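You operate a simulated robot arm through the tools that you are given. There is no shell and no other tool. Be economical: measure what you need, move in short steps, check, and stop when the job is done.

Carry out the task below with a simulated two-armed robot. There is one attempt and no reset: what you move stays moved.

Task
Grease the blue bearing, then put it in the small green tray.
Fine: seat it in the cradle; hold the coupler on while you pump, till grease shows; no mess; the grease tap ends shut. Where these are worked on the way, their far stop is far enough and under half their travel is too little: grease tap.

The check looks at the end state, three seconds after you hand in, the way a careful person would. Anything else that was tipped, shoved, dropped, spilled or broken makes it a failure.

Robot
Two 7-joint arms with two-finger parallel grippers on one trunk, on a base that drives. Base frame: it is fixed to the floor where the robot stands at the start and does not move with it; the origin is under the middle of the robot, x ahead of it, y to its left, z up; the surface under the hand at the start is at about z = 0.86. Lengths are in m, angles in degrees, forces in N, time in s.
The left shoulder is at the start at [0.07, 0.133, 1.226], the right one opposite. With the tool pointing down near the work surface each hand reaches from about 0.1 to 0.64 m from the robot's upright axis, wherever it stands, measured 20 degrees to its own side. Places, roughly: coupler [0.4, -0.3, 0.9]; cradle [0.4, -0.2, 0.9]; grease pump lever [0.4, 0, 1.1]; grease tap [0.3, 0, 0.9]; inside of the small green tray [0.3, -0.2, 0.9]. Payload 1.57 kg a hand.
The tool frame of a hand sits at the grasp point between the pads (the TCP): z along the fingers, y along the line on which they close. The tips reach 0.03 m beyond it. The gripper opens to 0.08 m. The fingers are 0.017 m wide and 0.012 m thick; the gripper's body (0.04 by 0.082 m) begins 0.08 m behind the TCP.
Orientation is told as [roll, pitch, yaw] about the base's x, y, z axes, in that order, counted from this pose: with the fingers straight down and closing along the base's y, the tool's x points along the base's -x, its y along +y and its z along -z.

Tools
- The arms move only by the tool servo_tool. It takes "left_plan", "right_plan" or both (then of equal length, played together; a hand with none holds still); each is a list that holds one entry, the list of rows, each a list of 7 numbers: the finger opening in m, from 0 to 0.08, then the shift along the tool's x, y, z in m, then the turn, a rotation vector about the tool's x, y, z in degrees. In form: [[[hand, tx, ty, tz, wx, wy, wz], ...]]. A call has 1 to 20 rows; each row is the pose to reach, as a shift and turn from the pose commanded when the call began, along the tool's axes at that moment. A row lasts 0.2 s, in which the tool goes at most 0.05 m and 8.6 degrees; a call with a longer step from one row to the next is refused whole, and so is a gripper value outside its range. Where a pose cannot be reached the arm comes as near as it can. A force on the tool above 40 N (or 10 N above the force at the start of the call, whichever is more), or a blocked arm, ends the call early, and 0.2 s more pass. Each finger travels about 0.153 m/s and halts on what it meets, pressing with about 36 N; the grip force reading is that of the motor and also rises with nothing between the fingers. The clock runs only during rows and for 0.2 s after the last one: add rows that repeat a pose to give the fingers time. The reply holds the time, the measured pose of the TCP, the force on the tool along the base axes, the opening and the grip force, in the units named above and with some noise, with the torque about the TCP (base axes, N m) and any sound that the robot's microphone picked up, and new pictures: "pictures" is both (left out), scene, wrist or none (wrist: the cameras of the hands that moved).
- Cameras (640 x 400 px; columns grow to the right, rows downward): "scene" is now at [0.1292, -0.0319, 1.4477]; the picture's right is [-0.38, -0.93, 0.00], its down [-0.61, 0.25, -0.76] and it looks along [0.70, -0.28, -0.65] (base axes); focal length 219 px, centre (320, 200). "left" rides on the left gripper at [0.072, 0.006, -0.122] in its tool frame; the picture's right is [-0.09, 1.00, 0.00], its down [-0.84, -0.08, -0.54] and it looks along [-0.54, -0.05, 0.84] (tool axes); focal length 238 px, centre (320, 200). "right" rides on the right gripper at [0.072, -0.007, -0.122] in its tool frame; the picture's right is [0.09, 1.00, 0.00], its down [-0.84, 0.08, -0.54] and it looks along [-0.54, 0.05, 0.84] (tool axes); focal length 238 px, centre (320, 200). There is no depth. A picture from a camera that has moved, and an enlarged one, comes with that camera's place and axes in the base frame and with its lens.
- raise_lower(by): slides the trunk up (or, below 0, down) by that many m; the arms and the scene camera ride with it, the base frame stays. It gives what a move gives, with no picture.
- roll_base(legs): drives the robot by 1 to 6 legs, each [ahead, left, turn to the left] in m, m and degrees, along the robot's own axes; the way and the turn of a leg run together, so that a leg with both is an arc; at most 1.5 m and 180 degrees a leg. The arms and the cameras ride along, it lands a little off, and it stops where it bumps. It gives what a move gives, and a new picture of the scene camera.
- pan_tilt(pan, tilt): turns the head with the scene camera to pan (to the left, within 86 degrees either way) and tilt (down, from -29 to 69), counted from straight ahead of the robot. It gives what a move gives, and a new picture of the scene camera.
- enlarge(camera, box): a new picture of the part [left, top, right, bottom] of that camera's present view, enlarged. It takes no simulated time.
- job_done(): hands the job in; it is judged then, once.

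Go step by step. Nothing tells you exact positions but the pictures and the camera data: compare them with the known pose of the tool, close in by small moves and look again before you grip or let go. The budget is 120 turns and 260 pictures, counting those below and the enlarged ones. Unless the task says otherwise, let go and move clear before handing in.

The tools are called as a command line: name --argument value ..., lists and objects as JSON in quotes. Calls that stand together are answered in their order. servo_tool: Moves the arms, as the interface text tells. Its arguments: {"type":"object","properties":{"left_plan":{"type":"array"},"right_plan":{"type":"array"},"pictures":{"type":"string","enum":["both","scene","wrist","none"]}},"required":[]} The other tools are called the same way: raise_lower (by) slides the trunk up or down; roll_base (legs) drives the base; pan_tilt (pan, tilt) turns the head that bears the scene camera; enlarge (camera, box) takes an enlarged picture of a part of a camera's view; job_done () hands the job in.

At the start:

```text
time: 0.0
left_eef_pos: [0.3885, -0.0154, 1.3057]
left_tool_rot: [0.0, 0.0, 0.0]
left_wrist_force: [-0.2, -0.2, 0.2]
left_wrist_torque: [-0.01, 0.0, 0.03]
left_width: 0.0798
left_gripper_force: 0.1
right_eef_pos: [0.4034, -0.3579, 1.2973]
right_tool_rot: [0.1, -0.1, 0.0]
right_wrist_force: [-0.1, -0.5, 0.4]
right_wrist_torque: [0.0, -0.01, -0.03]
right_width: 0.0799
right_gripper_force: 0.0
trunk travel left (down, up): [-0.8, 0.14]
robot x, y, heading: [-0.0031, 0.0017, -0.0]
head pan, tilt: [-22.1, 40.8]
```

scene: 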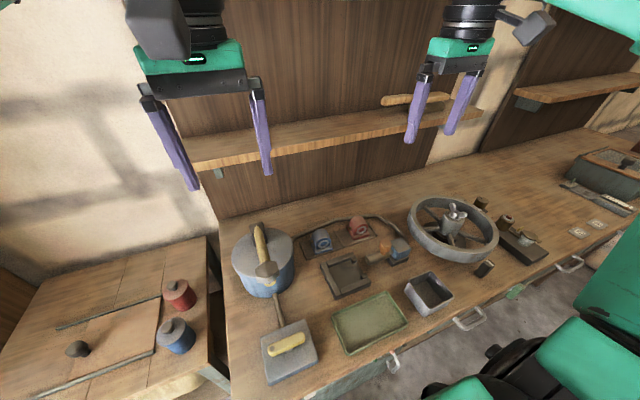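
right: 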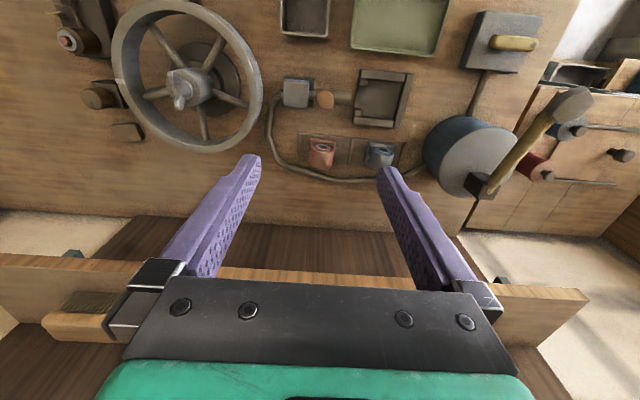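
left: 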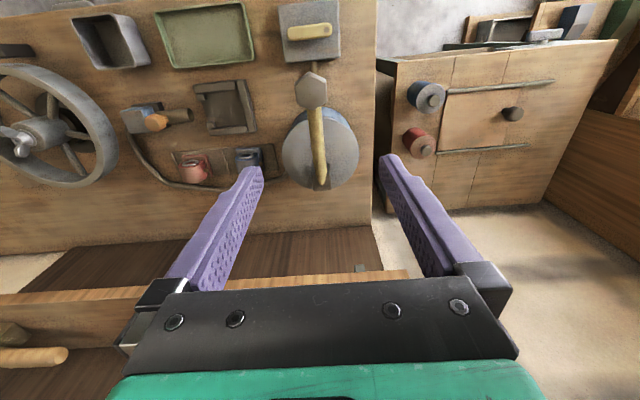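

I see a bench with the grease drum (with lever and yellow handle block), cradle, coupler on a hose, red and blue bearings and green tray. I'll take closer looks first.

enlarge --camera "scene" --box '[220, 200, 460, 390]'

enlarge --camera "right" --box '[240, 0, 560, 200]'

enlarge --camera "left" --box '[80, 0, 380, 200]'

```text
2.11 times, centred on (340, 295) of scene
camera zoom: at [0.1292, -0.0319, 1.4477], right [-0.38, -0.93, 0.0], down [-0.61, 0.25, -0.76], along [0.7, -0.28, -0.65], focal length 462 px, centre (278, 0)
```

zoom: 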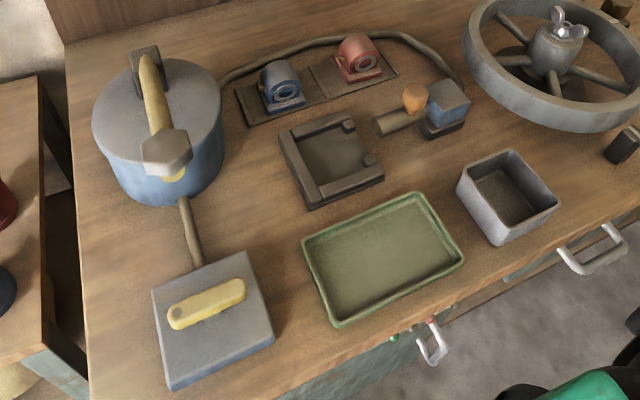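

```text
2.00 times, centred on (400, 100) of right
camera zoom: at [0.3307, -0.364, 1.4198], right [-0.09, 1.0, 0.0], down [0.84, 0.08, 0.54], along [0.54, 0.05, -0.84], focal length 477 px, centre (160, 400)
```

zoom: 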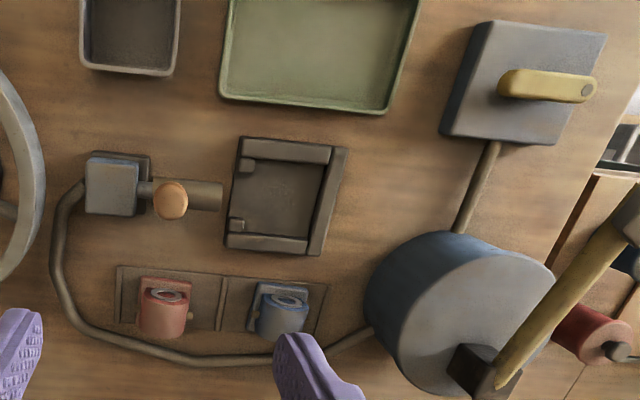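

```text
2.00 times, centred on (230, 100) of left
camera zoom: at [0.3164, -0.0091, 1.4279], right [0.09, 1.0, 0.0], down [0.84, -0.08, 0.54], along [0.54, -0.05, -0.84], focal length 477 px, centre (500, 400)
```

zoom: 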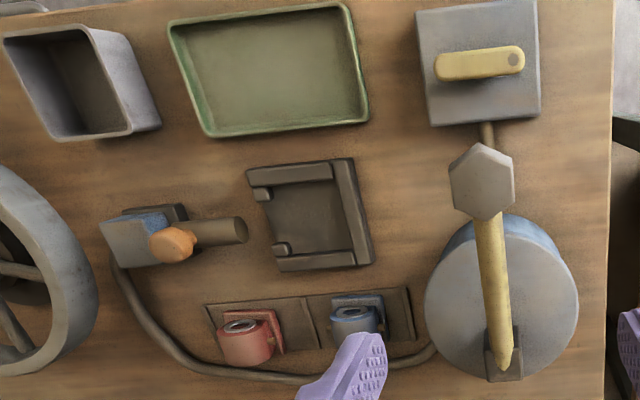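

The blue bearing sits on a dark tile near [0.535, -0.205]; the cradle is near [0.41, -0.22], its open side facing the coupler at y≈-0.35. I'll bring the right hand lower to look at the bearing.

servo_tool --right_plan '[[[0.08, -0.008, 0.025, 0.03, 0, 0, 0], [0.08, -0.016, 0.05, 0.06, 0, 0, 0], [0.08, -0.024, 0.075, 0.09, 0, 0, 0], [0.08, -0.03, 0.1, 0.12, 0, 0, 0], [0.08, -0.035, 0.125, 0.15, 0, 0, 0], [0.08, -0.04, 0.148, 0.177, 0, 0, 0]]]' --pictures "wrist"

enlarge --camera "right" --box '[160, 60, 480, 260]'

```text
time: 1.4
left_eef_pos: [0.3907, -0.0155, 1.3052]
left_tool_rot: [-0.1, 0.0, -0.1]
left_wrist_force: [-0.1, 0.2, -0.6]
left_wrist_torque: [0.02, 0.0, 0.0]
left_width: 0.08
left_gripper_force: 0.1
right_eef_pos: [0.4418, -0.2097, 1.1219]
right_tool_rot: [0.1, 0.0, 0.1]
right_wrist_force: [-1.1, 0.1, -1.2]
right_wrist_torque: [0.0, -0.02, 0.01]
right_width: 0.08
right_gripper_force: 0.0
trunk travel left (down, up): [-0.8, 0.14]
robot x, y, heading: [0.0013, -0.0017, 0.1]
head pan, tilt: [-22.1, 40.8]
camera right: at [0.3689, -0.2145, 1.2438], right [-0.09, 1.0, 0.0], down [0.84, 0.08, 0.54], along [0.54, 0.05, -0.84], focal length 238 px, centre (320, 200)
```

right: 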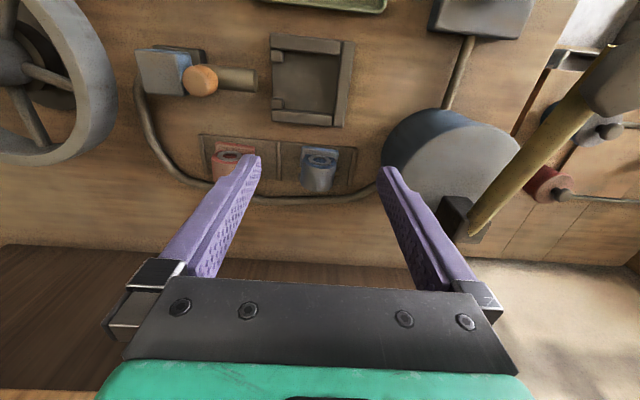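

```text
2.00 times, centred on (320, 160) of right
camera zoom: at [0.3689, -0.2145, 1.2438], right [-0.09, 1.0, 0.0], down [0.84, 0.08, 0.54], along [0.54, 0.05, -0.84], focal length 477 px, centre (320, 280)
```

zoom: 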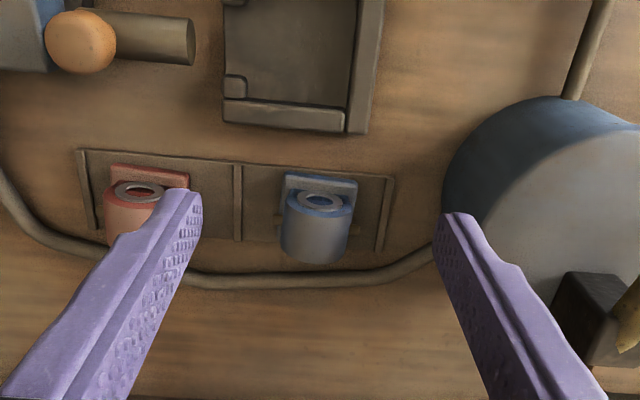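

The bearing seems to lie with its bore face toward the robot. I'll go lower for a better view before deciding on orientation.

servo_tool --right_plan '[[[0.08, 0.005, 0, 0.04, 0, 0, 0], [0.08, 0.01, 0.002, 0.08, 0, 0, 0], [0.08, 0.01, 0.004, 0.12, 0, 0, 0], [0.08, 0.01, 0.004, 0.12, 0, 0, 0]]]' --pictures "wrist"

enlarge --camera "right" --box '[220, 140, 420, 265]'

enlarge --camera "scene" --box '[290, 200, 420, 310]'

```text
time: 2.4
left_eef_pos: [0.3893, -0.0153, 1.3064]
left_tool_rot: [0.0, 0.1, -0.1]
left_wrist_force: [0.4, 0.9, 0.9]
left_wrist_torque: [0.01, 0.01, 0.01]
left_width: 0.0802
left_gripper_force: 0.1
right_eef_pos: [0.4325, -0.205, 1.0008]
right_tool_rot: [0.1, 0.0, 0.0]
right_wrist_force: [-0.7, -0.4, 0.6]
right_wrist_torque: [0.05, -0.02, -0.01]
right_width: 0.0798
right_gripper_force: 0.1
trunk travel left (down, up): [-0.8, 0.14]
robot x, y, heading: [-0.0013, 0.0018, 0.1]
head pan, tilt: [-22.1, 40.8]
camera right: at [0.3602, -0.2111, 1.1224], right [-0.09, 1.0, 0.0], down [0.84, 0.08, 0.54], along [0.54, 0.05, -0.84], focal length 238 px, centre (320, 200)
```

right: 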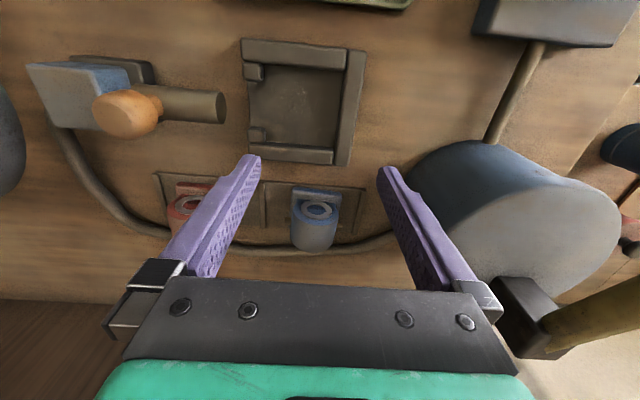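

```text
3.20 times, centred on (320, 202) of right
camera zoom: at [0.3602, -0.2111, 1.1224], right [-0.09, 1.0, 0.0], down [0.84, 0.08, 0.54], along [0.54, 0.05, -0.84], focal length 763 px, centre (320, 192)
```

zoom: 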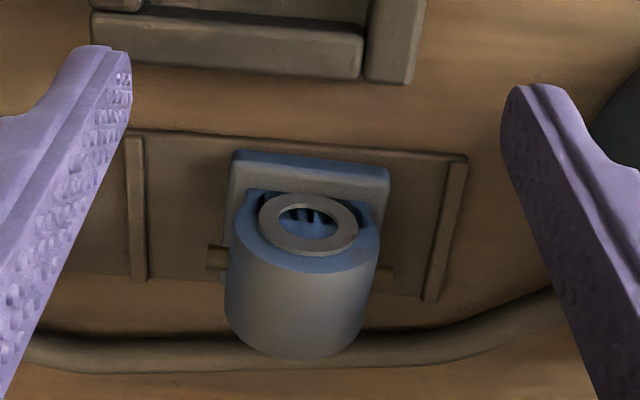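

```text
3.64 times, centred on (355, 255) of scene
camera zoom: at [0.1289, -0.0319, 1.4478], right [-0.38, -0.93, 0.0], down [-0.61, 0.25, -0.76], along [0.7, -0.28, -0.65], focal length 798 px, centre (193, 0)
```

zoom: 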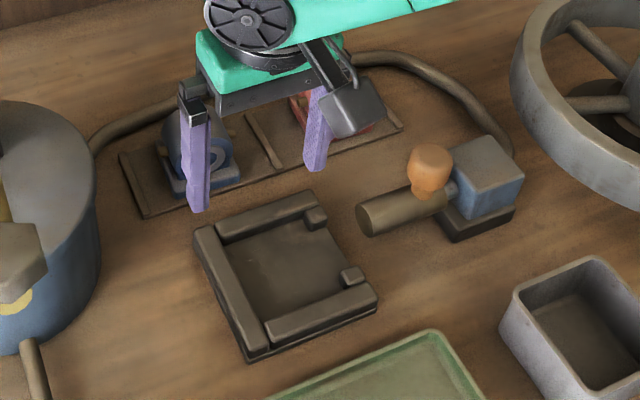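

The bearing has a base plate, a horizontal barrel with its bore facing me, and small brass nubs at the ±y sides. I'll swing the right hand round to look along +y at its side.

servo_tool --right_plan '[[[0.08, 0, -0.01, -0.03, 0, 0, -8.2], [0.08, -0.006, -0.02, -0.05, 0, 0, -16.4], [0.08, -0.012, -0.03, -0.05, 0, 0, -24.6], [0.08, -0.018, -0.04, -0.05, 0, 0, -32.8], [0.08, -0.025, -0.05, -0.05, 0, 0, -41], [0.08, -0.032, -0.06, -0.05, 0, 0, -49.2], [0.08, -0.04, -0.07, -0.05, 0, 0, -57.4], [0.08, -0.048, -0.08, -0.05, 0, 0, -65.6], [0.08, -0.056, -0.09, -0.05, 0, 0, -73.8], [0.08, -0.062, -0.1, -0.05, 0, 0, -82], [0.08, -0.0675, -0.105, -0.05, 0, 0, -90], [0.08, -0.0675, -0.105, -0.05, 0, 0, -90]]]'

enlarge --camera "right" --box '[200, 80, 440, 230]'

```text
time: 5.0
left_eef_pos: [0.3897, -0.0148, 1.3056]
left_tool_rot: [0.0, 0.0, -0.1]
left_wrist_force: [-0.2, 0.3, 0.7]
left_wrist_torque: [-0.01, -0.01, 0.02]
left_width: 0.0801
left_gripper_force: 0.0
right_eef_pos: [0.5005, -0.3105, 1.0513]
right_tool_rot: [0.0, -0.1, 90.2]
right_wrist_force: [-0.2, 0.0, -0.8]
right_wrist_torque: [-0.03, 0.03, 0.01]
right_width: 0.08
right_gripper_force: 0.0
trunk travel left (down, up): [-0.8, 0.14]
robot x, y, heading: [-0.0001, -0.0001, -0.1]
head pan, tilt: [-22.1, 40.8]
camera scene: at [0.1292, -0.0317, 1.4477], right [-0.38, -0.93, 0.0], down [-0.61, 0.25, -0.76], along [0.7, -0.28, -0.65], focal length 219 px, centre (320, 200)
camera right: at [0.5069, -0.3815, 1.1728], right [-1.0, -0.09, 0.0], down [-0.08, 0.84, 0.54], along [-0.05, 0.54, -0.84], focal length 238 px, centre (320, 200)
```

scene: 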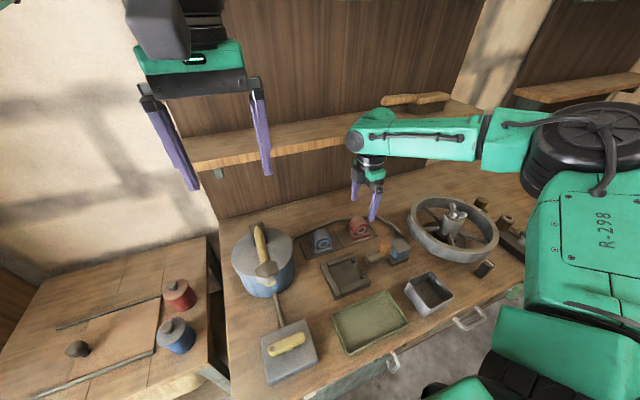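
right: 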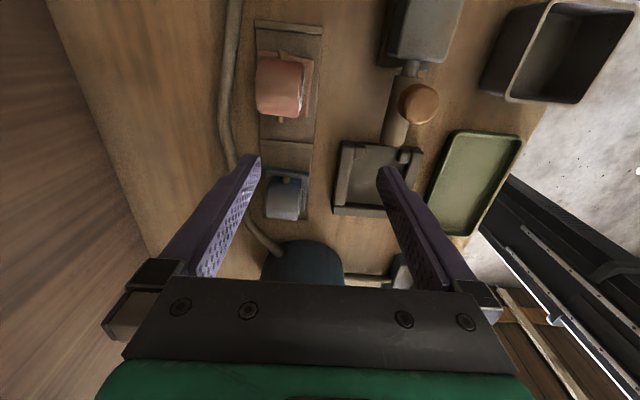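

```text
2.67 times, centred on (320, 155) of right
camera zoom: at [0.5069, -0.3815, 1.1728], right [-1.0, -0.09, 0.0], down [-0.08, 0.84, 0.54], along [-0.05, 0.54, -0.84], focal length 636 px, centre (320, 320)
```

zoom: 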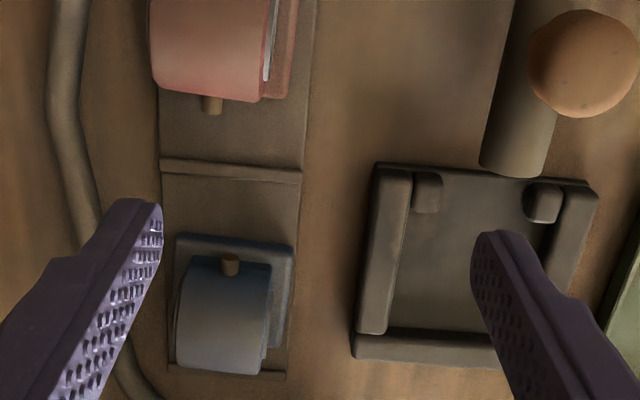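

The bearing sits squarely on its tile with nipples on both y sides, so it can go in the cradle as it's oriented. I'll check arm-to-shelf clearance before reaching over it.

enlarge --camera "scene" --box '[300, 80, 460, 240]'

servo_tool --right_plan '[[[0.08, -0.03, -0.005, 0, 0, 0, 0], [0.08, -0.06, -0.01, 0, 0, 0, 0], [0.08, -0.09, -0.012, 0.01, 0, 0, 0], [0.08, -0.107, -0.015, 0.02, 0, 0, 0], [0.08, -0.107, -0.015, 0.02, 0, 0, 0]]]'

enlarge --camera "scene" --box '[260, 80, 420, 240]'

```text
2.50 times, centred on (380, 160) of scene
camera zoom: at [0.1292, -0.0317, 1.4477], right [-0.38, -0.93, 0.0], down [-0.61, 0.25, -0.76], along [0.7, -0.28, -0.65], focal length 548 px, centre (170, 300)
```

zoom: 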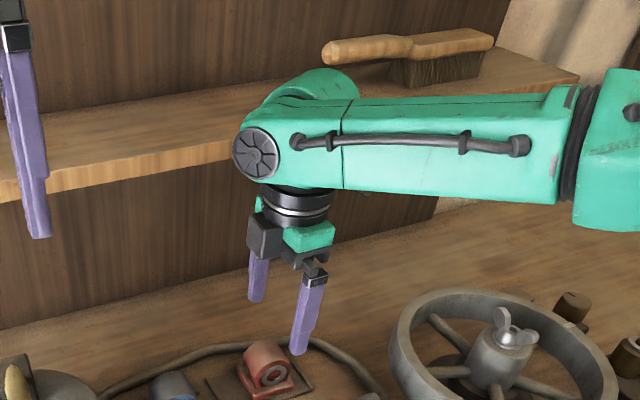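

```text
time: 6.2
left_eef_pos: [0.3885, -0.0152, 1.3056]
left_tool_rot: [0.1, 0.2, -0.1]
left_wrist_force: [0.5, -0.6, 0.0]
left_wrist_torque: [0.01, 0.01, 0.0]
left_width: 0.0799
left_gripper_force: 0.0
right_eef_pos: [0.5152, -0.2018, 1.0277]
right_tool_rot: [-0.1, 0.0, 89.9]
right_wrist_force: [-0.5, -0.7, -0.3]
right_wrist_torque: [-0.01, 0.02, -0.02]
right_width: 0.0801
right_gripper_force: 0.0
trunk travel left (down, up): [-0.8, 0.14]
robot x, y, heading: [0.0008, 0.0002, 0.0]
head pan, tilt: [-22.1, 40.8]
camera scene: at [0.129, -0.0321, 1.4477], right [-0.38, -0.93, 0.0], down [-0.61, 0.25, -0.76], along [0.7, -0.28, -0.65], focal length 219 px, centre (320, 200)
camera right: at [0.5212, -0.2734, 1.1501], right [-1.0, -0.09, 0.0], down [-0.08, 0.84, 0.54], along [-0.05, 0.54, -0.84], focal length 238 px, centre (320, 200)
```

scene: 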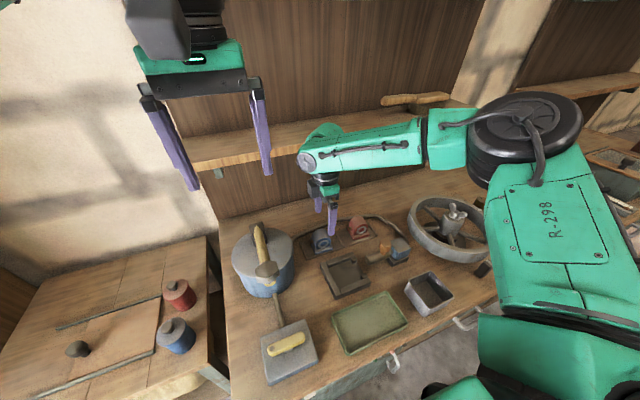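
right: 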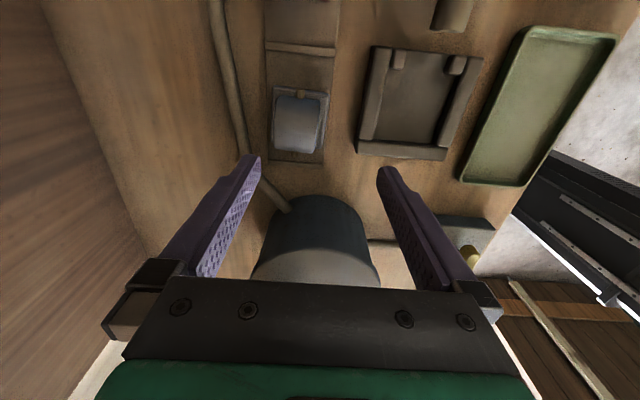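

```text
2.50 times, centred on (340, 160) of scene
camera zoom: at [0.129, -0.0321, 1.4477], right [-0.38, -0.93, 0.0], down [-0.61, 0.25, -0.76], along [0.7, -0.28, -0.65], focal length 548 px, centre (270, 300)
```

zoom: 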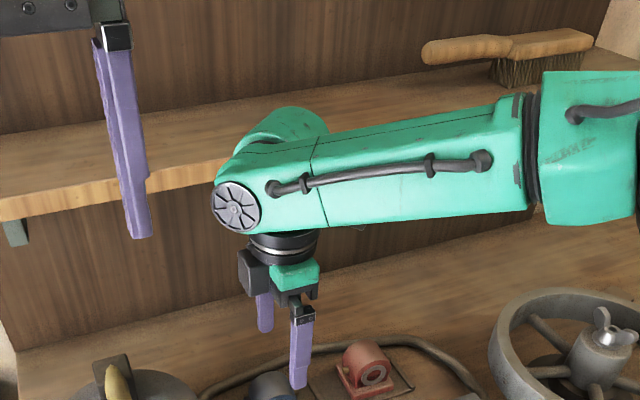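

Centre of the bearing is about [0.538, -0.201]. I'll lower in front of the shelf first so that the elbow passes under it, then centre over the bearing.

servo_tool --right_plan '[[[0.08, 0, 0, 0.02, 0, 0, 0], [0.08, 0, 0, 0.045, 0, 0, 0], [0.08, 0, -0.012, 0.045, 0, 0, 0], [0.08, 0, -0.023, 0.045, 0, 0, 0], [0.08, 0, -0.023, 0.045, 0, 0, 0]]]'

enlarge --camera "right" --box '[200, 50, 440, 200]'

enlarge --camera "scene" --box '[270, 140, 390, 260]'

```text
time: 7.4
left_eef_pos: [0.39, -0.0158, 1.3068]
left_tool_rot: [0.1, 0.1, 0.1]
left_wrist_force: [0.2, -0.2, 0.0]
left_wrist_torque: [-0.03, -0.01, 0.0]
left_width: 0.0801
left_gripper_force: 0.1
right_eef_pos: [0.5347, -0.2058, 0.9863]
right_tool_rot: [0.0, -0.1, 90.0]
right_wrist_force: [-0.1, 0.2, 0.5]
right_wrist_torque: [0.02, 0.0, 0.0]
right_width: 0.0802
right_gripper_force: 0.0
trunk travel left (down, up): [-0.8, 0.14]
robot x, y, heading: [0.0016, 0.0002, -0.1]
head pan, tilt: [-22.1, 40.8]
camera scene: at [0.129, -0.0321, 1.4478], right [-0.38, -0.93, 0.0], down [-0.61, 0.25, -0.76], along [0.7, -0.28, -0.65], focal length 219 px, centre (320, 200)
camera right: at [0.5412, -0.2759, 1.1085], right [-1.0, -0.09, 0.0], down [-0.08, 0.84, 0.54], along [-0.05, 0.54, -0.84], focal length 238 px, centre (320, 200)
```

scene: 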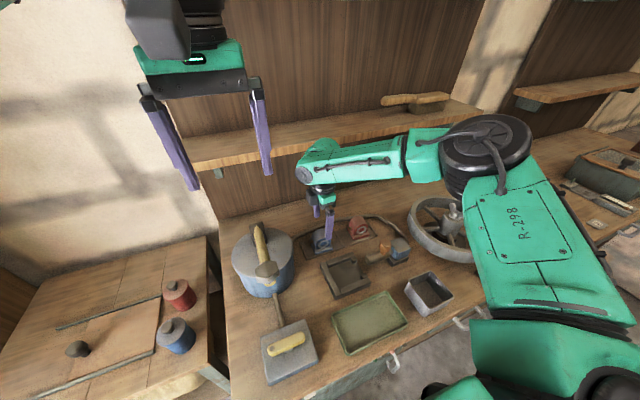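
right: 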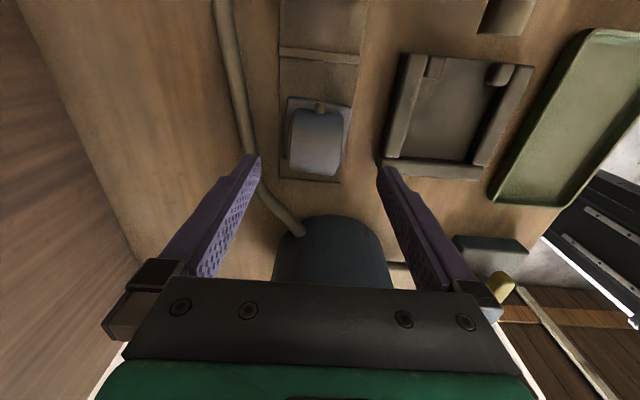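

```text
2.67 times, centred on (320, 125) of right
camera zoom: at [0.5412, -0.2759, 1.1085], right [-1.0, -0.09, 0.0], down [-0.08, 0.84, 0.54], along [-0.05, 0.54, -0.84], focal length 636 px, centre (320, 400)
```

zoom: 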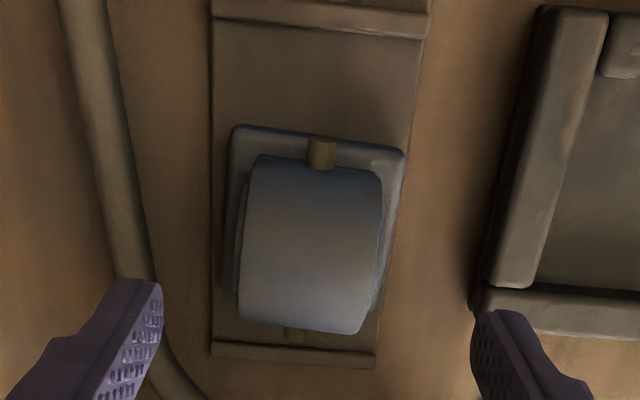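

```text
3.33 times, centred on (330, 200) of scene
camera zoom: at [0.129, -0.0321, 1.4478], right [-0.38, -0.93, 0.0], down [-0.61, 0.25, -0.76], along [0.7, -0.28, -0.65], focal length 731 px, centre (287, 200)
```

zoom: 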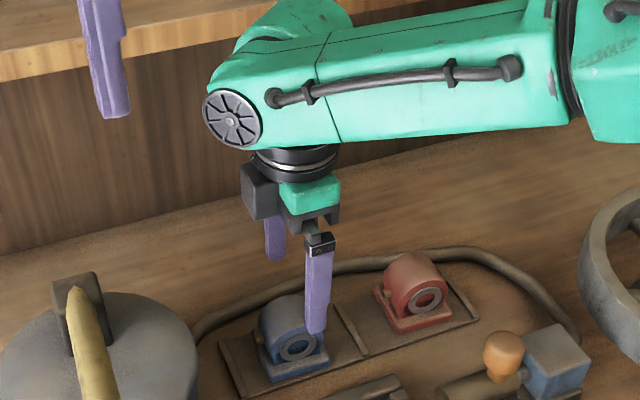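

Centred within a few mm. Lowering so the tips end about 25 mm above the bearing's foot, then closing on its end faces.

servo_tool --right_plan '[[[0.08, 0, -0.002, 0.02, 0, 0, 0], [0.08, 0, -0.002, 0.04, 0, 0, 0], [0.08, 0, -0.002, 0.055, 0, 0, 0], [0.08, 0, -0.002, 0.066, 0, 0, 0], [0.08, 0, -0.002, 0.066, 0, 0, 0]]]'

enlarge --camera "scene" --box '[270, 190, 390, 270]'

enlarge --camera "right" --box '[200, 50, 440, 200]'

```text
time: 8.6
left_eef_pos: [0.3901, -0.0153, 1.3048]
left_tool_rot: [0.0, 0.1, 0.0]
left_wrist_force: [0.3, 1.0, -0.1]
left_wrist_torque: [-0.01, 0.04, 0.05]
left_width: 0.0803
left_gripper_force: 0.1
right_eef_pos: [0.513, -0.2133, 0.9351]
right_tool_rot: [0.0, -0.1, 89.9]
right_wrist_force: [1.6, -0.2, -0.2]
right_wrist_torque: [0.03, -0.06, -0.01]
right_width: 0.0799
right_gripper_force: 0.0
right hand out of reach, approached as far as the arm can: row 1, 2, 3, 4, 5
trunk travel left (down, up): [-0.8, 0.14]
robot x, y, heading: [0.0032, -0.0015, 0.2]
head pan, tilt: [-22.1, 40.8]
camera scene: at [0.1296, -0.0319, 1.4477], right [-0.38, -0.93, 0.0], down [-0.61, 0.25, -0.76], along [0.7, -0.28, -0.65], focal length 219 px, centre (320, 200)
camera right: at [0.5195, -0.2848, 1.0565], right [-1.0, -0.09, 0.0], down [-0.08, 0.84, 0.54], along [-0.05, 0.54, -0.84], focal length 238 px, centre (320, 200)
```

scene: 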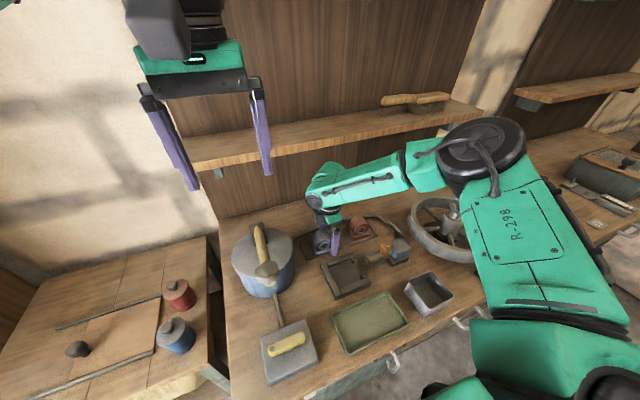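
right: 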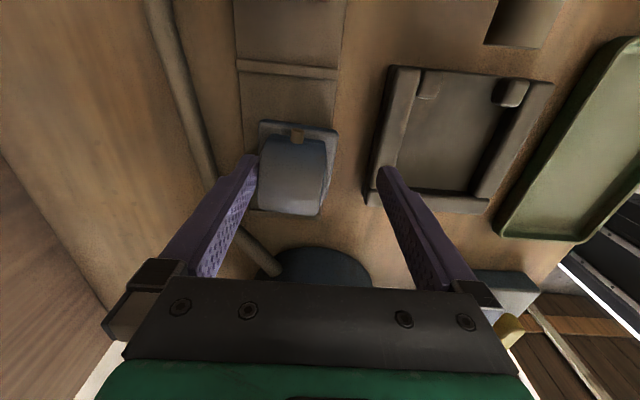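

```text
5.00 times, centred on (330, 230) of scene
camera zoom: at [0.1296, -0.0319, 1.4477], right [-0.38, -0.93, 0.0], down [-0.61, 0.25, -0.76], along [0.7, -0.28, -0.65], focal length 1097 px, centre (270, 50)
```

zoom: 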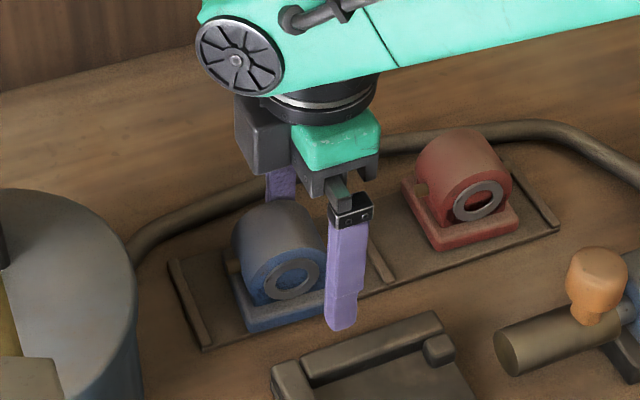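

```text
2.67 times, centred on (320, 125) of right
camera zoom: at [0.5195, -0.2848, 1.0565], right [-1.0, -0.09, 0.0], down [-0.08, 0.84, 0.54], along [-0.05, 0.54, -0.84], focal length 636 px, centre (320, 400)
```

zoom: 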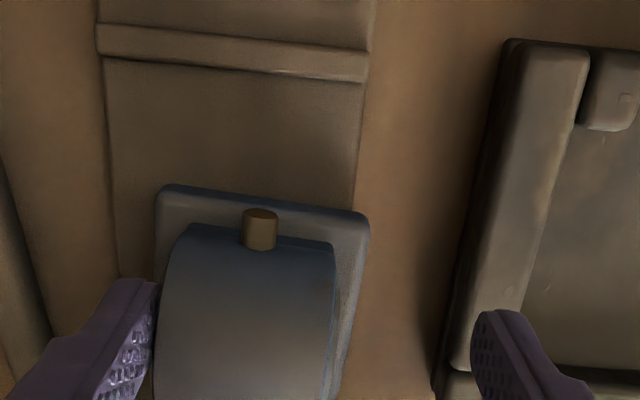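

That spot is beyond the arm's reach at this trunk height. I'll raise the hands clear and then lower the trunk to gain reach.

servo_tool --right_plan '[[[0.08, 0, 0.01, -0.04, 0, 0, 0], [0.08, 0, 0.02, -0.08, 0, 0, 0], [0.08, 0, 0.03, -0.12, 0, 0, 0], [0.08, 0, 0.04, -0.16, 0, 0, 0], [0.08, 0, 0.05, -0.2, 0, 0, 0], [0.08, 0, 0.05, -0.2, 0, 0, 0]]]' --left_plan '[[[0.08, 0, 0.03, -0.01, 0, 0, 0], [0.08, 0, 0.06, -0.02, 0, 0, 0], [0.08, 0, 0.09, -0.03, 0, 0, 0], [0.08, 0, 0.12, -0.04, 0, 0, 0], [0.08, 0, 0.12, -0.05, 0, 0, 0], [0.08, 0, 0.12, -0.05, 0, 0, 0]]]' --pictures "none"

raise_lower --by -0.14

pan_tilt --pan -20 --tilt 38

```text
time: 10.0
left_eef_pos: [0.3915, 0.1038, 1.3567]
left_tool_rot: [0.1, 0.1, 0.0]
left_wrist_force: [0.3, 0.0, -0.4]
left_wrist_torque: [0.03, 0.0, 0.01]
left_width: 0.0801
left_gripper_force: 0.1
right_eef_pos: [0.4684, -0.2138, 1.1369]
right_tool_rot: [0.1, 0.0, 90.0]
right_wrist_force: [0.0, 0.3, 0.5]
right_wrist_torque: [0.02, 0.03, -0.01]
right_width: 0.0799
right_gripper_force: 0.0
trunk travel left (down, up): [-0.8, 0.14]
robot x, y, heading: [0.0034, 0.0022, 0.0]
head pan, tilt: [-22.1, 40.8]
```

```text
time: 11.7
left_eef_pos: [0.3895, 0.1051, 1.2162]
left_tool_rot: [0.0, 0.0, 0.0]
left_wrist_force: [-0.4, 0.5, 0.3]
left_wrist_torque: [0.02, 0.01, -0.02]
left_width: 0.08
left_gripper_force: 0.0
right_eef_pos: [0.4672, -0.2127, 0.9972]
right_tool_rot: [0.0, -0.1, 90.0]
right_wrist_force: [-0.2, -0.4, 0.5]
right_wrist_torque: [0.01, -0.01, -0.01]
right_width: 0.0802
right_gripper_force: 0.1
trunk travel left (down, up): [-0.66, 0.28]
robot x, y, heading: [0.0027, -0.0008, 0.1]
head pan, tilt: [-22.1, 40.8]
```

```text
time: 12.3
left_eef_pos: [0.3895, 0.1056, 1.2161]
left_tool_rot: [0.0, -0.1, 0.1]
left_wrist_force: [0.4, 0.4, 0.0]
left_wrist_torque: [0.01, -0.02, 0.0]
left_width: 0.0799
left_gripper_force: 0.0
right_eef_pos: [0.4661, -0.2126, 0.9975]
right_tool_rot: [0.1, -0.1, 90.0]
right_wrist_force: [0.1, 0.3, 0.5]
right_wrist_torque: [-0.01, -0.01, 0.01]
right_width: 0.0801
right_gripper_force: 0.1
trunk travel left (down, up): [-0.66, 0.28]
robot x, y, heading: [-0.0018, -0.0008, -0.1]
head pan, tilt: [-20.0, 38.0]
camera scene: at [0.1319, -0.0296, 1.3119], right [-0.34, -0.94, 0.0], down [-0.58, 0.21, -0.79], along [0.74, -0.27, -0.62], focal length 219 px, centre (320, 200)
```

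scene: 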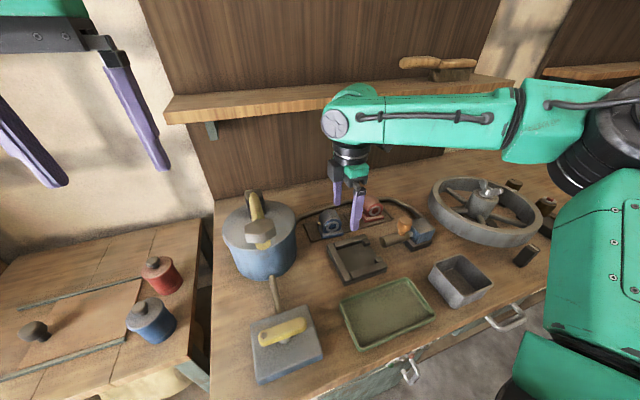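

Now over the bearing again from the lower trunk.

servo_tool --right_plan '[[[0.08, -0.002, -0.02, 0, 0, 0, 0], [0.08, -0.004, -0.04, 0, 0, 0, 0], [0.08, -0.006, -0.06, 0, 0, 0, 0], [0.08, -0.008, -0.071, 0.01, 0, 0, 0], [0.08, -0.008, -0.071, 0.02, 0, 0, 0], [0.08, -0.008, -0.071, 0.02, 0, 0, 0]]]'

enlarge --camera "right" --box '[200, 50, 440, 200]'

enlarge --camera "scene" --box '[280, 120, 420, 240]'

```text
time: 13.7
left_eef_pos: [0.3903, 0.1055, 1.2164]
left_tool_rot: [-0.1, 0.0, 0.0]
left_wrist_force: [-0.6, 0.3, -0.1]
left_wrist_torque: [-0.01, 0.01, -0.05]
left_width: 0.08
left_gripper_force: 0.0
right_eef_pos: [0.5384, -0.2038, 0.977]
right_tool_rot: [0.0, 0.1, 89.8]
right_wrist_force: [0.5, 0.5, 0.4]
right_wrist_torque: [-0.03, -0.04, 0.03]
right_width: 0.0801
right_gripper_force: 0.0
trunk travel left (down, up): [-0.66, 0.28]
robot x, y, heading: [-0.0001, 0.0011, 0.1]
head pan, tilt: [-20.0, 38.0]
camera scene: at [0.132, -0.0294, 1.3119], right [-0.34, -0.94, 0.0], down [-0.58, 0.21, -0.79], along [0.74, -0.27, -0.62], focal length 219 px, centre (320, 200)
camera right: at [0.5446, -0.2755, 1.0985], right [-1.0, -0.09, 0.0], down [-0.08, 0.84, 0.54], along [-0.05, 0.54, -0.84], focal length 238 px, centre (320, 200)
```

scene: 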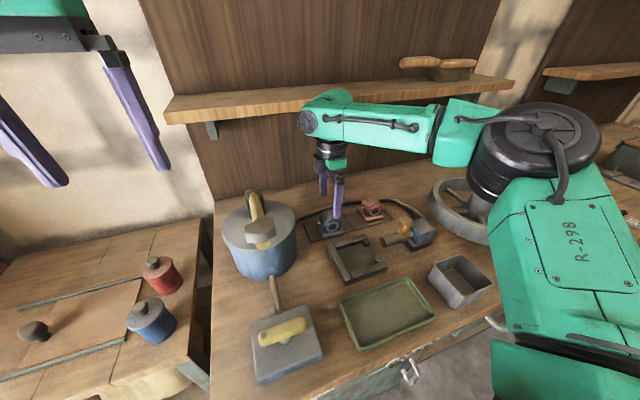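
right: 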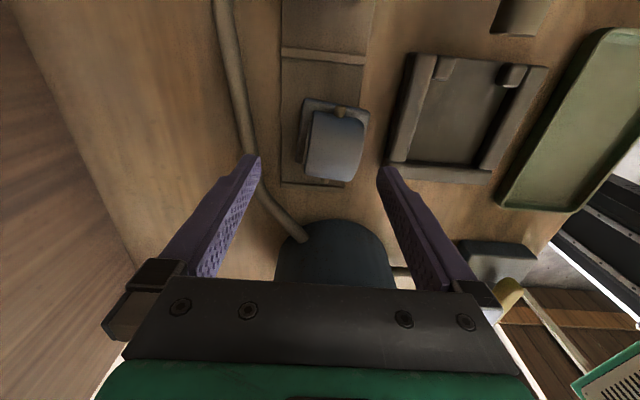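

```text
2.67 times, centred on (320, 125) of right
camera zoom: at [0.5446, -0.2755, 1.0985], right [-1.0, -0.09, 0.0], down [-0.08, 0.84, 0.54], along [-0.05, 0.54, -0.84], focal length 636 px, centre (320, 400)
```

zoom: 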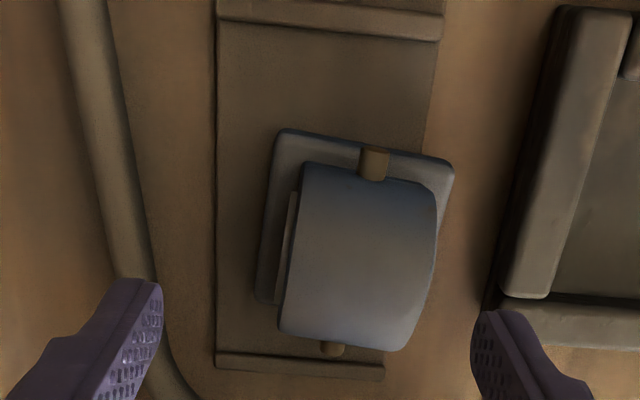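

```text
3.33 times, centred on (350, 180) of scene
camera zoom: at [0.132, -0.0294, 1.3119], right [-0.34, -0.94, 0.0], down [-0.58, 0.21, -0.79], along [0.74, -0.27, -0.62], focal length 731 px, centre (220, 267)
```

zoom: 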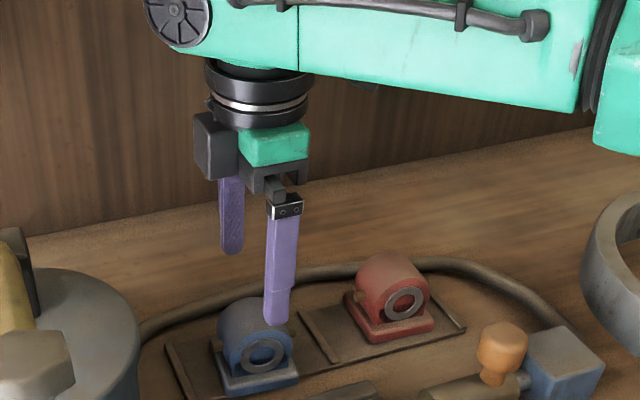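

The earlier out-of-reach descent nudged the bearing: it now sits near [0.527, -0.205], yawed about -4°. I'll match that, descend and close.

servo_tool --right_plan '[[[0.08, 0, 0.0115, 0, 0, 0, 4], [0.08, 0, 0.0115, 0.015, 0, 0, 4], [0.08, 0, 0.0115, 0.03, 0, 0, 4], [0.08, 0, 0.0115, 0.045, 0, 0, 4], [0.08, 0, 0.0115, 0.055, 0, 0, 4], [0.08, 0, 0.0115, 0.055, 0, 0, 4]]]'

enlarge --camera "right" --box '[200, 50, 440, 200]'

enlarge --camera "scene" --box '[280, 160, 400, 250]'

```text
time: 15.1
left_eef_pos: [0.3889, 0.1049, 1.2153]
left_tool_rot: [0.0, 0.0, 0.0]
left_wrist_force: [0.4, -0.8, -0.6]
left_wrist_torque: [-0.01, 0.01, 0.04]
left_width: 0.08
left_gripper_force: 0.0
right_eef_pos: [0.5263, -0.2054, 0.9215]
right_tool_rot: [0.0, 0.0, 85.9]
right_wrist_force: [0.0, 0.2, -0.3]
right_wrist_torque: [0.02, -0.05, 0.01]
right_width: 0.0798
right_gripper_force: 0.1
trunk travel left (down, up): [-0.66, 0.28]
robot x, y, heading: [0.0019, -0.0012, -0.0]
head pan, tilt: [-20.0, 38.0]
camera scene: at [0.1319, -0.0295, 1.3119], right [-0.34, -0.94, 0.0], down [-0.58, 0.21, -0.79], along [0.74, -0.27, -0.62], focal length 219 px, centre (320, 200)
camera right: at [0.5277, -0.2759, 1.0423], right [-1.0, -0.02, 0.0], down [-0.02, 0.84, 0.54], along [-0.01, 0.54, -0.84], focal length 238 px, centre (320, 200)
```

scene: 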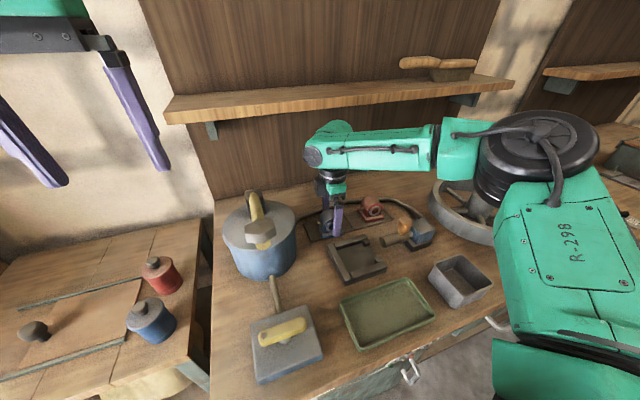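
right: 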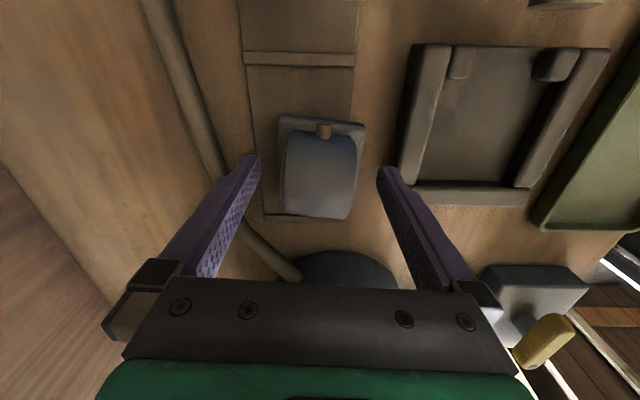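

```text
2.67 times, centred on (320, 125) of right
camera zoom: at [0.5277, -0.2759, 1.0423], right [-1.0, -0.02, 0.0], down [-0.02, 0.84, 0.54], along [-0.01, 0.54, -0.84], focal length 636 px, centre (320, 400)
```

zoom: 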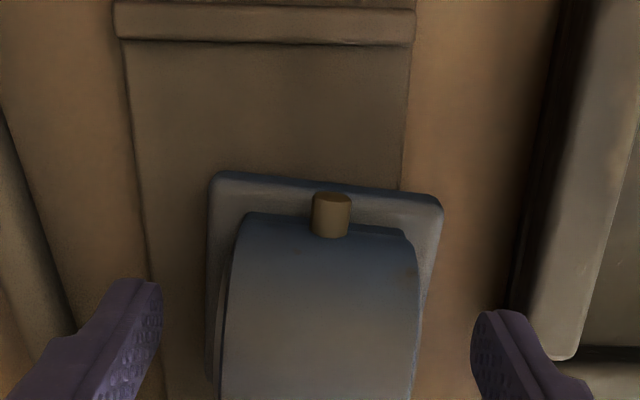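

```text
4.44 times, centred on (340, 205) of scene
camera zoom: at [0.1319, -0.0295, 1.3119], right [-0.34, -0.94, 0.0], down [-0.58, 0.21, -0.79], along [0.74, -0.27, -0.62], focal length 975 px, centre (231, 178)
```

zoom: 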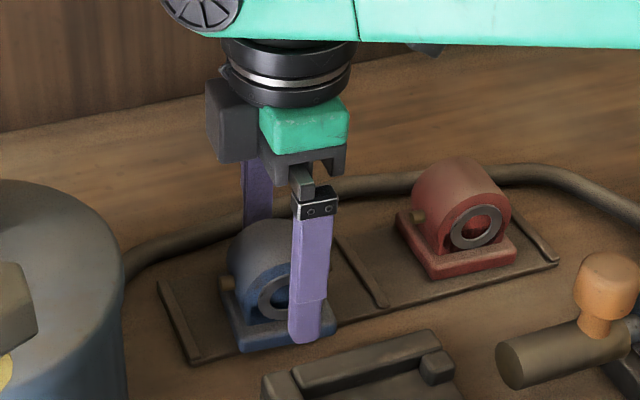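

Well centred. Closing the fingers.

servo_tool --right_plan '[[[0.06, 0, 0, 0, 0, 0, 0], [0.05, 0, 0, 0, 0, 0, 0], [0.03, 0, 0, 0, 0, 0, 0], [0.02, 0, 0, 0, 0, 0, 0], [0.02, 0, 0, 0, 0, 0, 0]]]' --pictures "none"

enlarge --camera "right" --box '[200, 50, 440, 200]'

enlarge --camera "scene" --box '[280, 160, 400, 250]'

```text
time: 16.3
left_eef_pos: [0.3894, 0.1054, 1.2163]
left_tool_rot: [0.0, 0.0, 0.0]
left_wrist_force: [-0.4, -0.1, -0.9]
left_wrist_torque: [0.01, 0.04, -0.02]
left_width: 0.0801
left_gripper_force: 0.0
right_eef_pos: [0.5268, -0.205, 0.92]
right_tool_rot: [0.1, -0.1, 86.0]
right_wrist_force: [0.7, 0.2, -0.1]
right_wrist_torque: [0.04, 0.07, -0.05]
right_width: 0.0418
right_gripper_force: 35.6
trunk travel left (down, up): [-0.66, 0.28]
robot x, y, heading: [-0.001, 0.0046, -0.1]
head pan, tilt: [-20.0, 38.0]
```

```text
2.67 times, centred on (320, 125) of right
camera zoom: at [0.5279, -0.2758, 1.0424], right [-1.0, -0.02, 0.0], down [-0.02, 0.84, 0.54], along [-0.01, 0.54, -0.84], focal length 636 px, centre (320, 400)
```

zoom: 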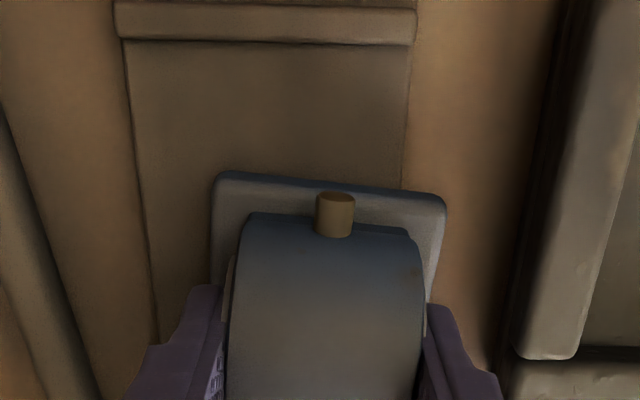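

```text
4.44 times, centred on (340, 205) of scene
camera zoom: at [0.1321, -0.0295, 1.3119], right [-0.34, -0.94, 0.0], down [-0.58, 0.21, -0.79], along [0.74, -0.27, -0.62], focal length 975 px, centre (231, 178)
```

zoom: 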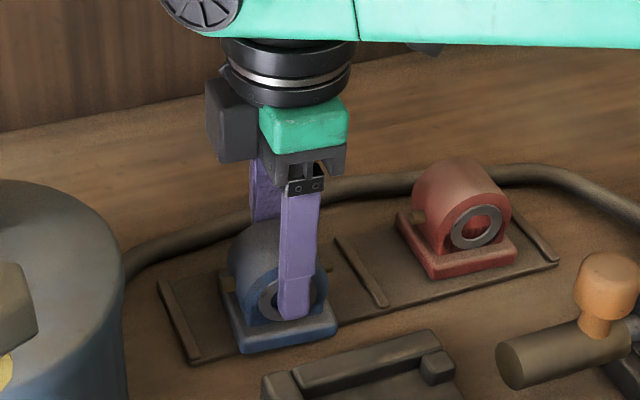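

Gripped at 42 mm width, aligned. I'll lift a little, draw back from the shelf and move above the cradle.

servo_tool --right_plan '[[[0.02, 0, 0, -0.02, 0, 0, 0], [0.02, 0, 0, -0.04, 0, 0, 0], [0.02, 0.008, 0.025, -0.055, 0, 0, -1], [0.02, 0.016, 0.055, -0.07, 0, 0, -2], [0.02, 0.027, 0.085, -0.08, 0, 0, -3], [0.02, 0.038, 0.1146, -0.08, 0, 0, -4], [0.02, 0.038, 0.1146, -0.08, 0, 0, -4]]]'

enlarge --camera "right" --box '[200, 20, 440, 220]'

enlarge --camera "scene" --box '[300, 160, 460, 300]'

```text
time: 17.9
left_eef_pos: [0.3915, 0.1056, 1.2154]
left_tool_rot: [0.0, 0.1, 0.0]
left_wrist_force: [-0.3, -0.1, 0.2]
left_wrist_torque: [-0.03, 0.01, 0.01]
left_width: 0.0799
left_gripper_force: 0.1
right_eef_pos: [0.4104, -0.234, 0.9996]
right_tool_rot: [0.1, -0.1, 90.0]
right_wrist_force: [0.6, -0.2, -3.9]
right_wrist_torque: [-0.03, 0.01, -0.02]
right_width: 0.0419
right_gripper_force: 36.5
trunk travel left (down, up): [-0.66, 0.28]
robot x, y, heading: [-0.0007, 0.0013, 0.0]
head pan, tilt: [-20.0, 38.0]
camera scene: at [0.1334, -0.0293, 1.3117], right [-0.34, -0.94, 0.0], down [-0.58, 0.21, -0.79], along [0.74, -0.27, -0.62], focal length 219 px, centre (320, 200)
camera right: at [0.4166, -0.3046, 1.1211], right [-1.0, -0.09, 0.0], down [-0.08, 0.84, 0.54], along [-0.05, 0.54, -0.84], focal length 238 px, centre (320, 200)
```

scene: 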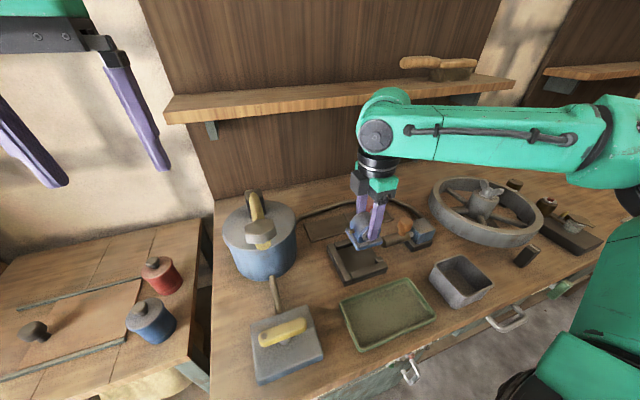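
right: 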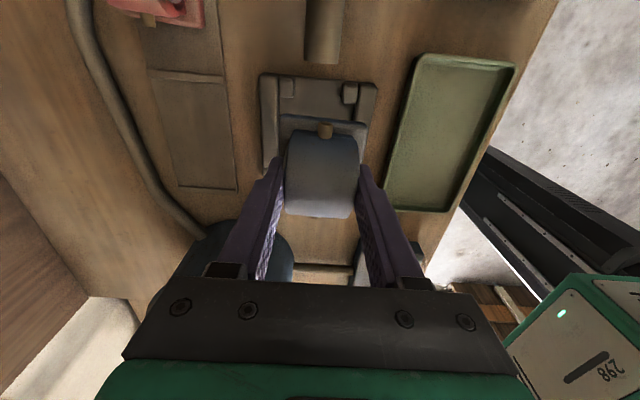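

```text
2.00 times, centred on (320, 120) of right
camera zoom: at [0.4166, -0.3046, 1.1211], right [-1.0, -0.09, 0.0], down [-0.08, 0.84, 0.54], along [-0.05, 0.54, -0.84], focal length 477 px, centre (320, 360)
```

zoom: 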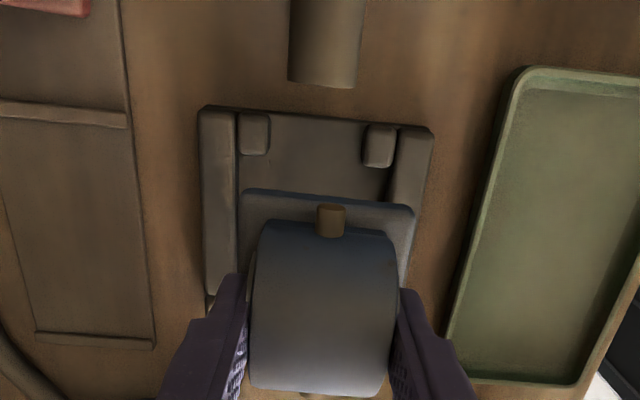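

```text
2.86 times, centred on (380, 230) of scene
camera zoom: at [0.1334, -0.0293, 1.3117], right [-0.34, -0.94, 0.0], down [-0.58, 0.21, -0.79], along [0.74, -0.27, -0.62], focal length 627 px, centre (149, 114)
```

zoom: 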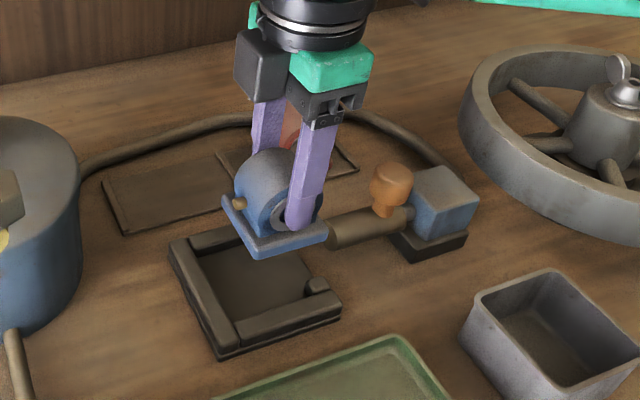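

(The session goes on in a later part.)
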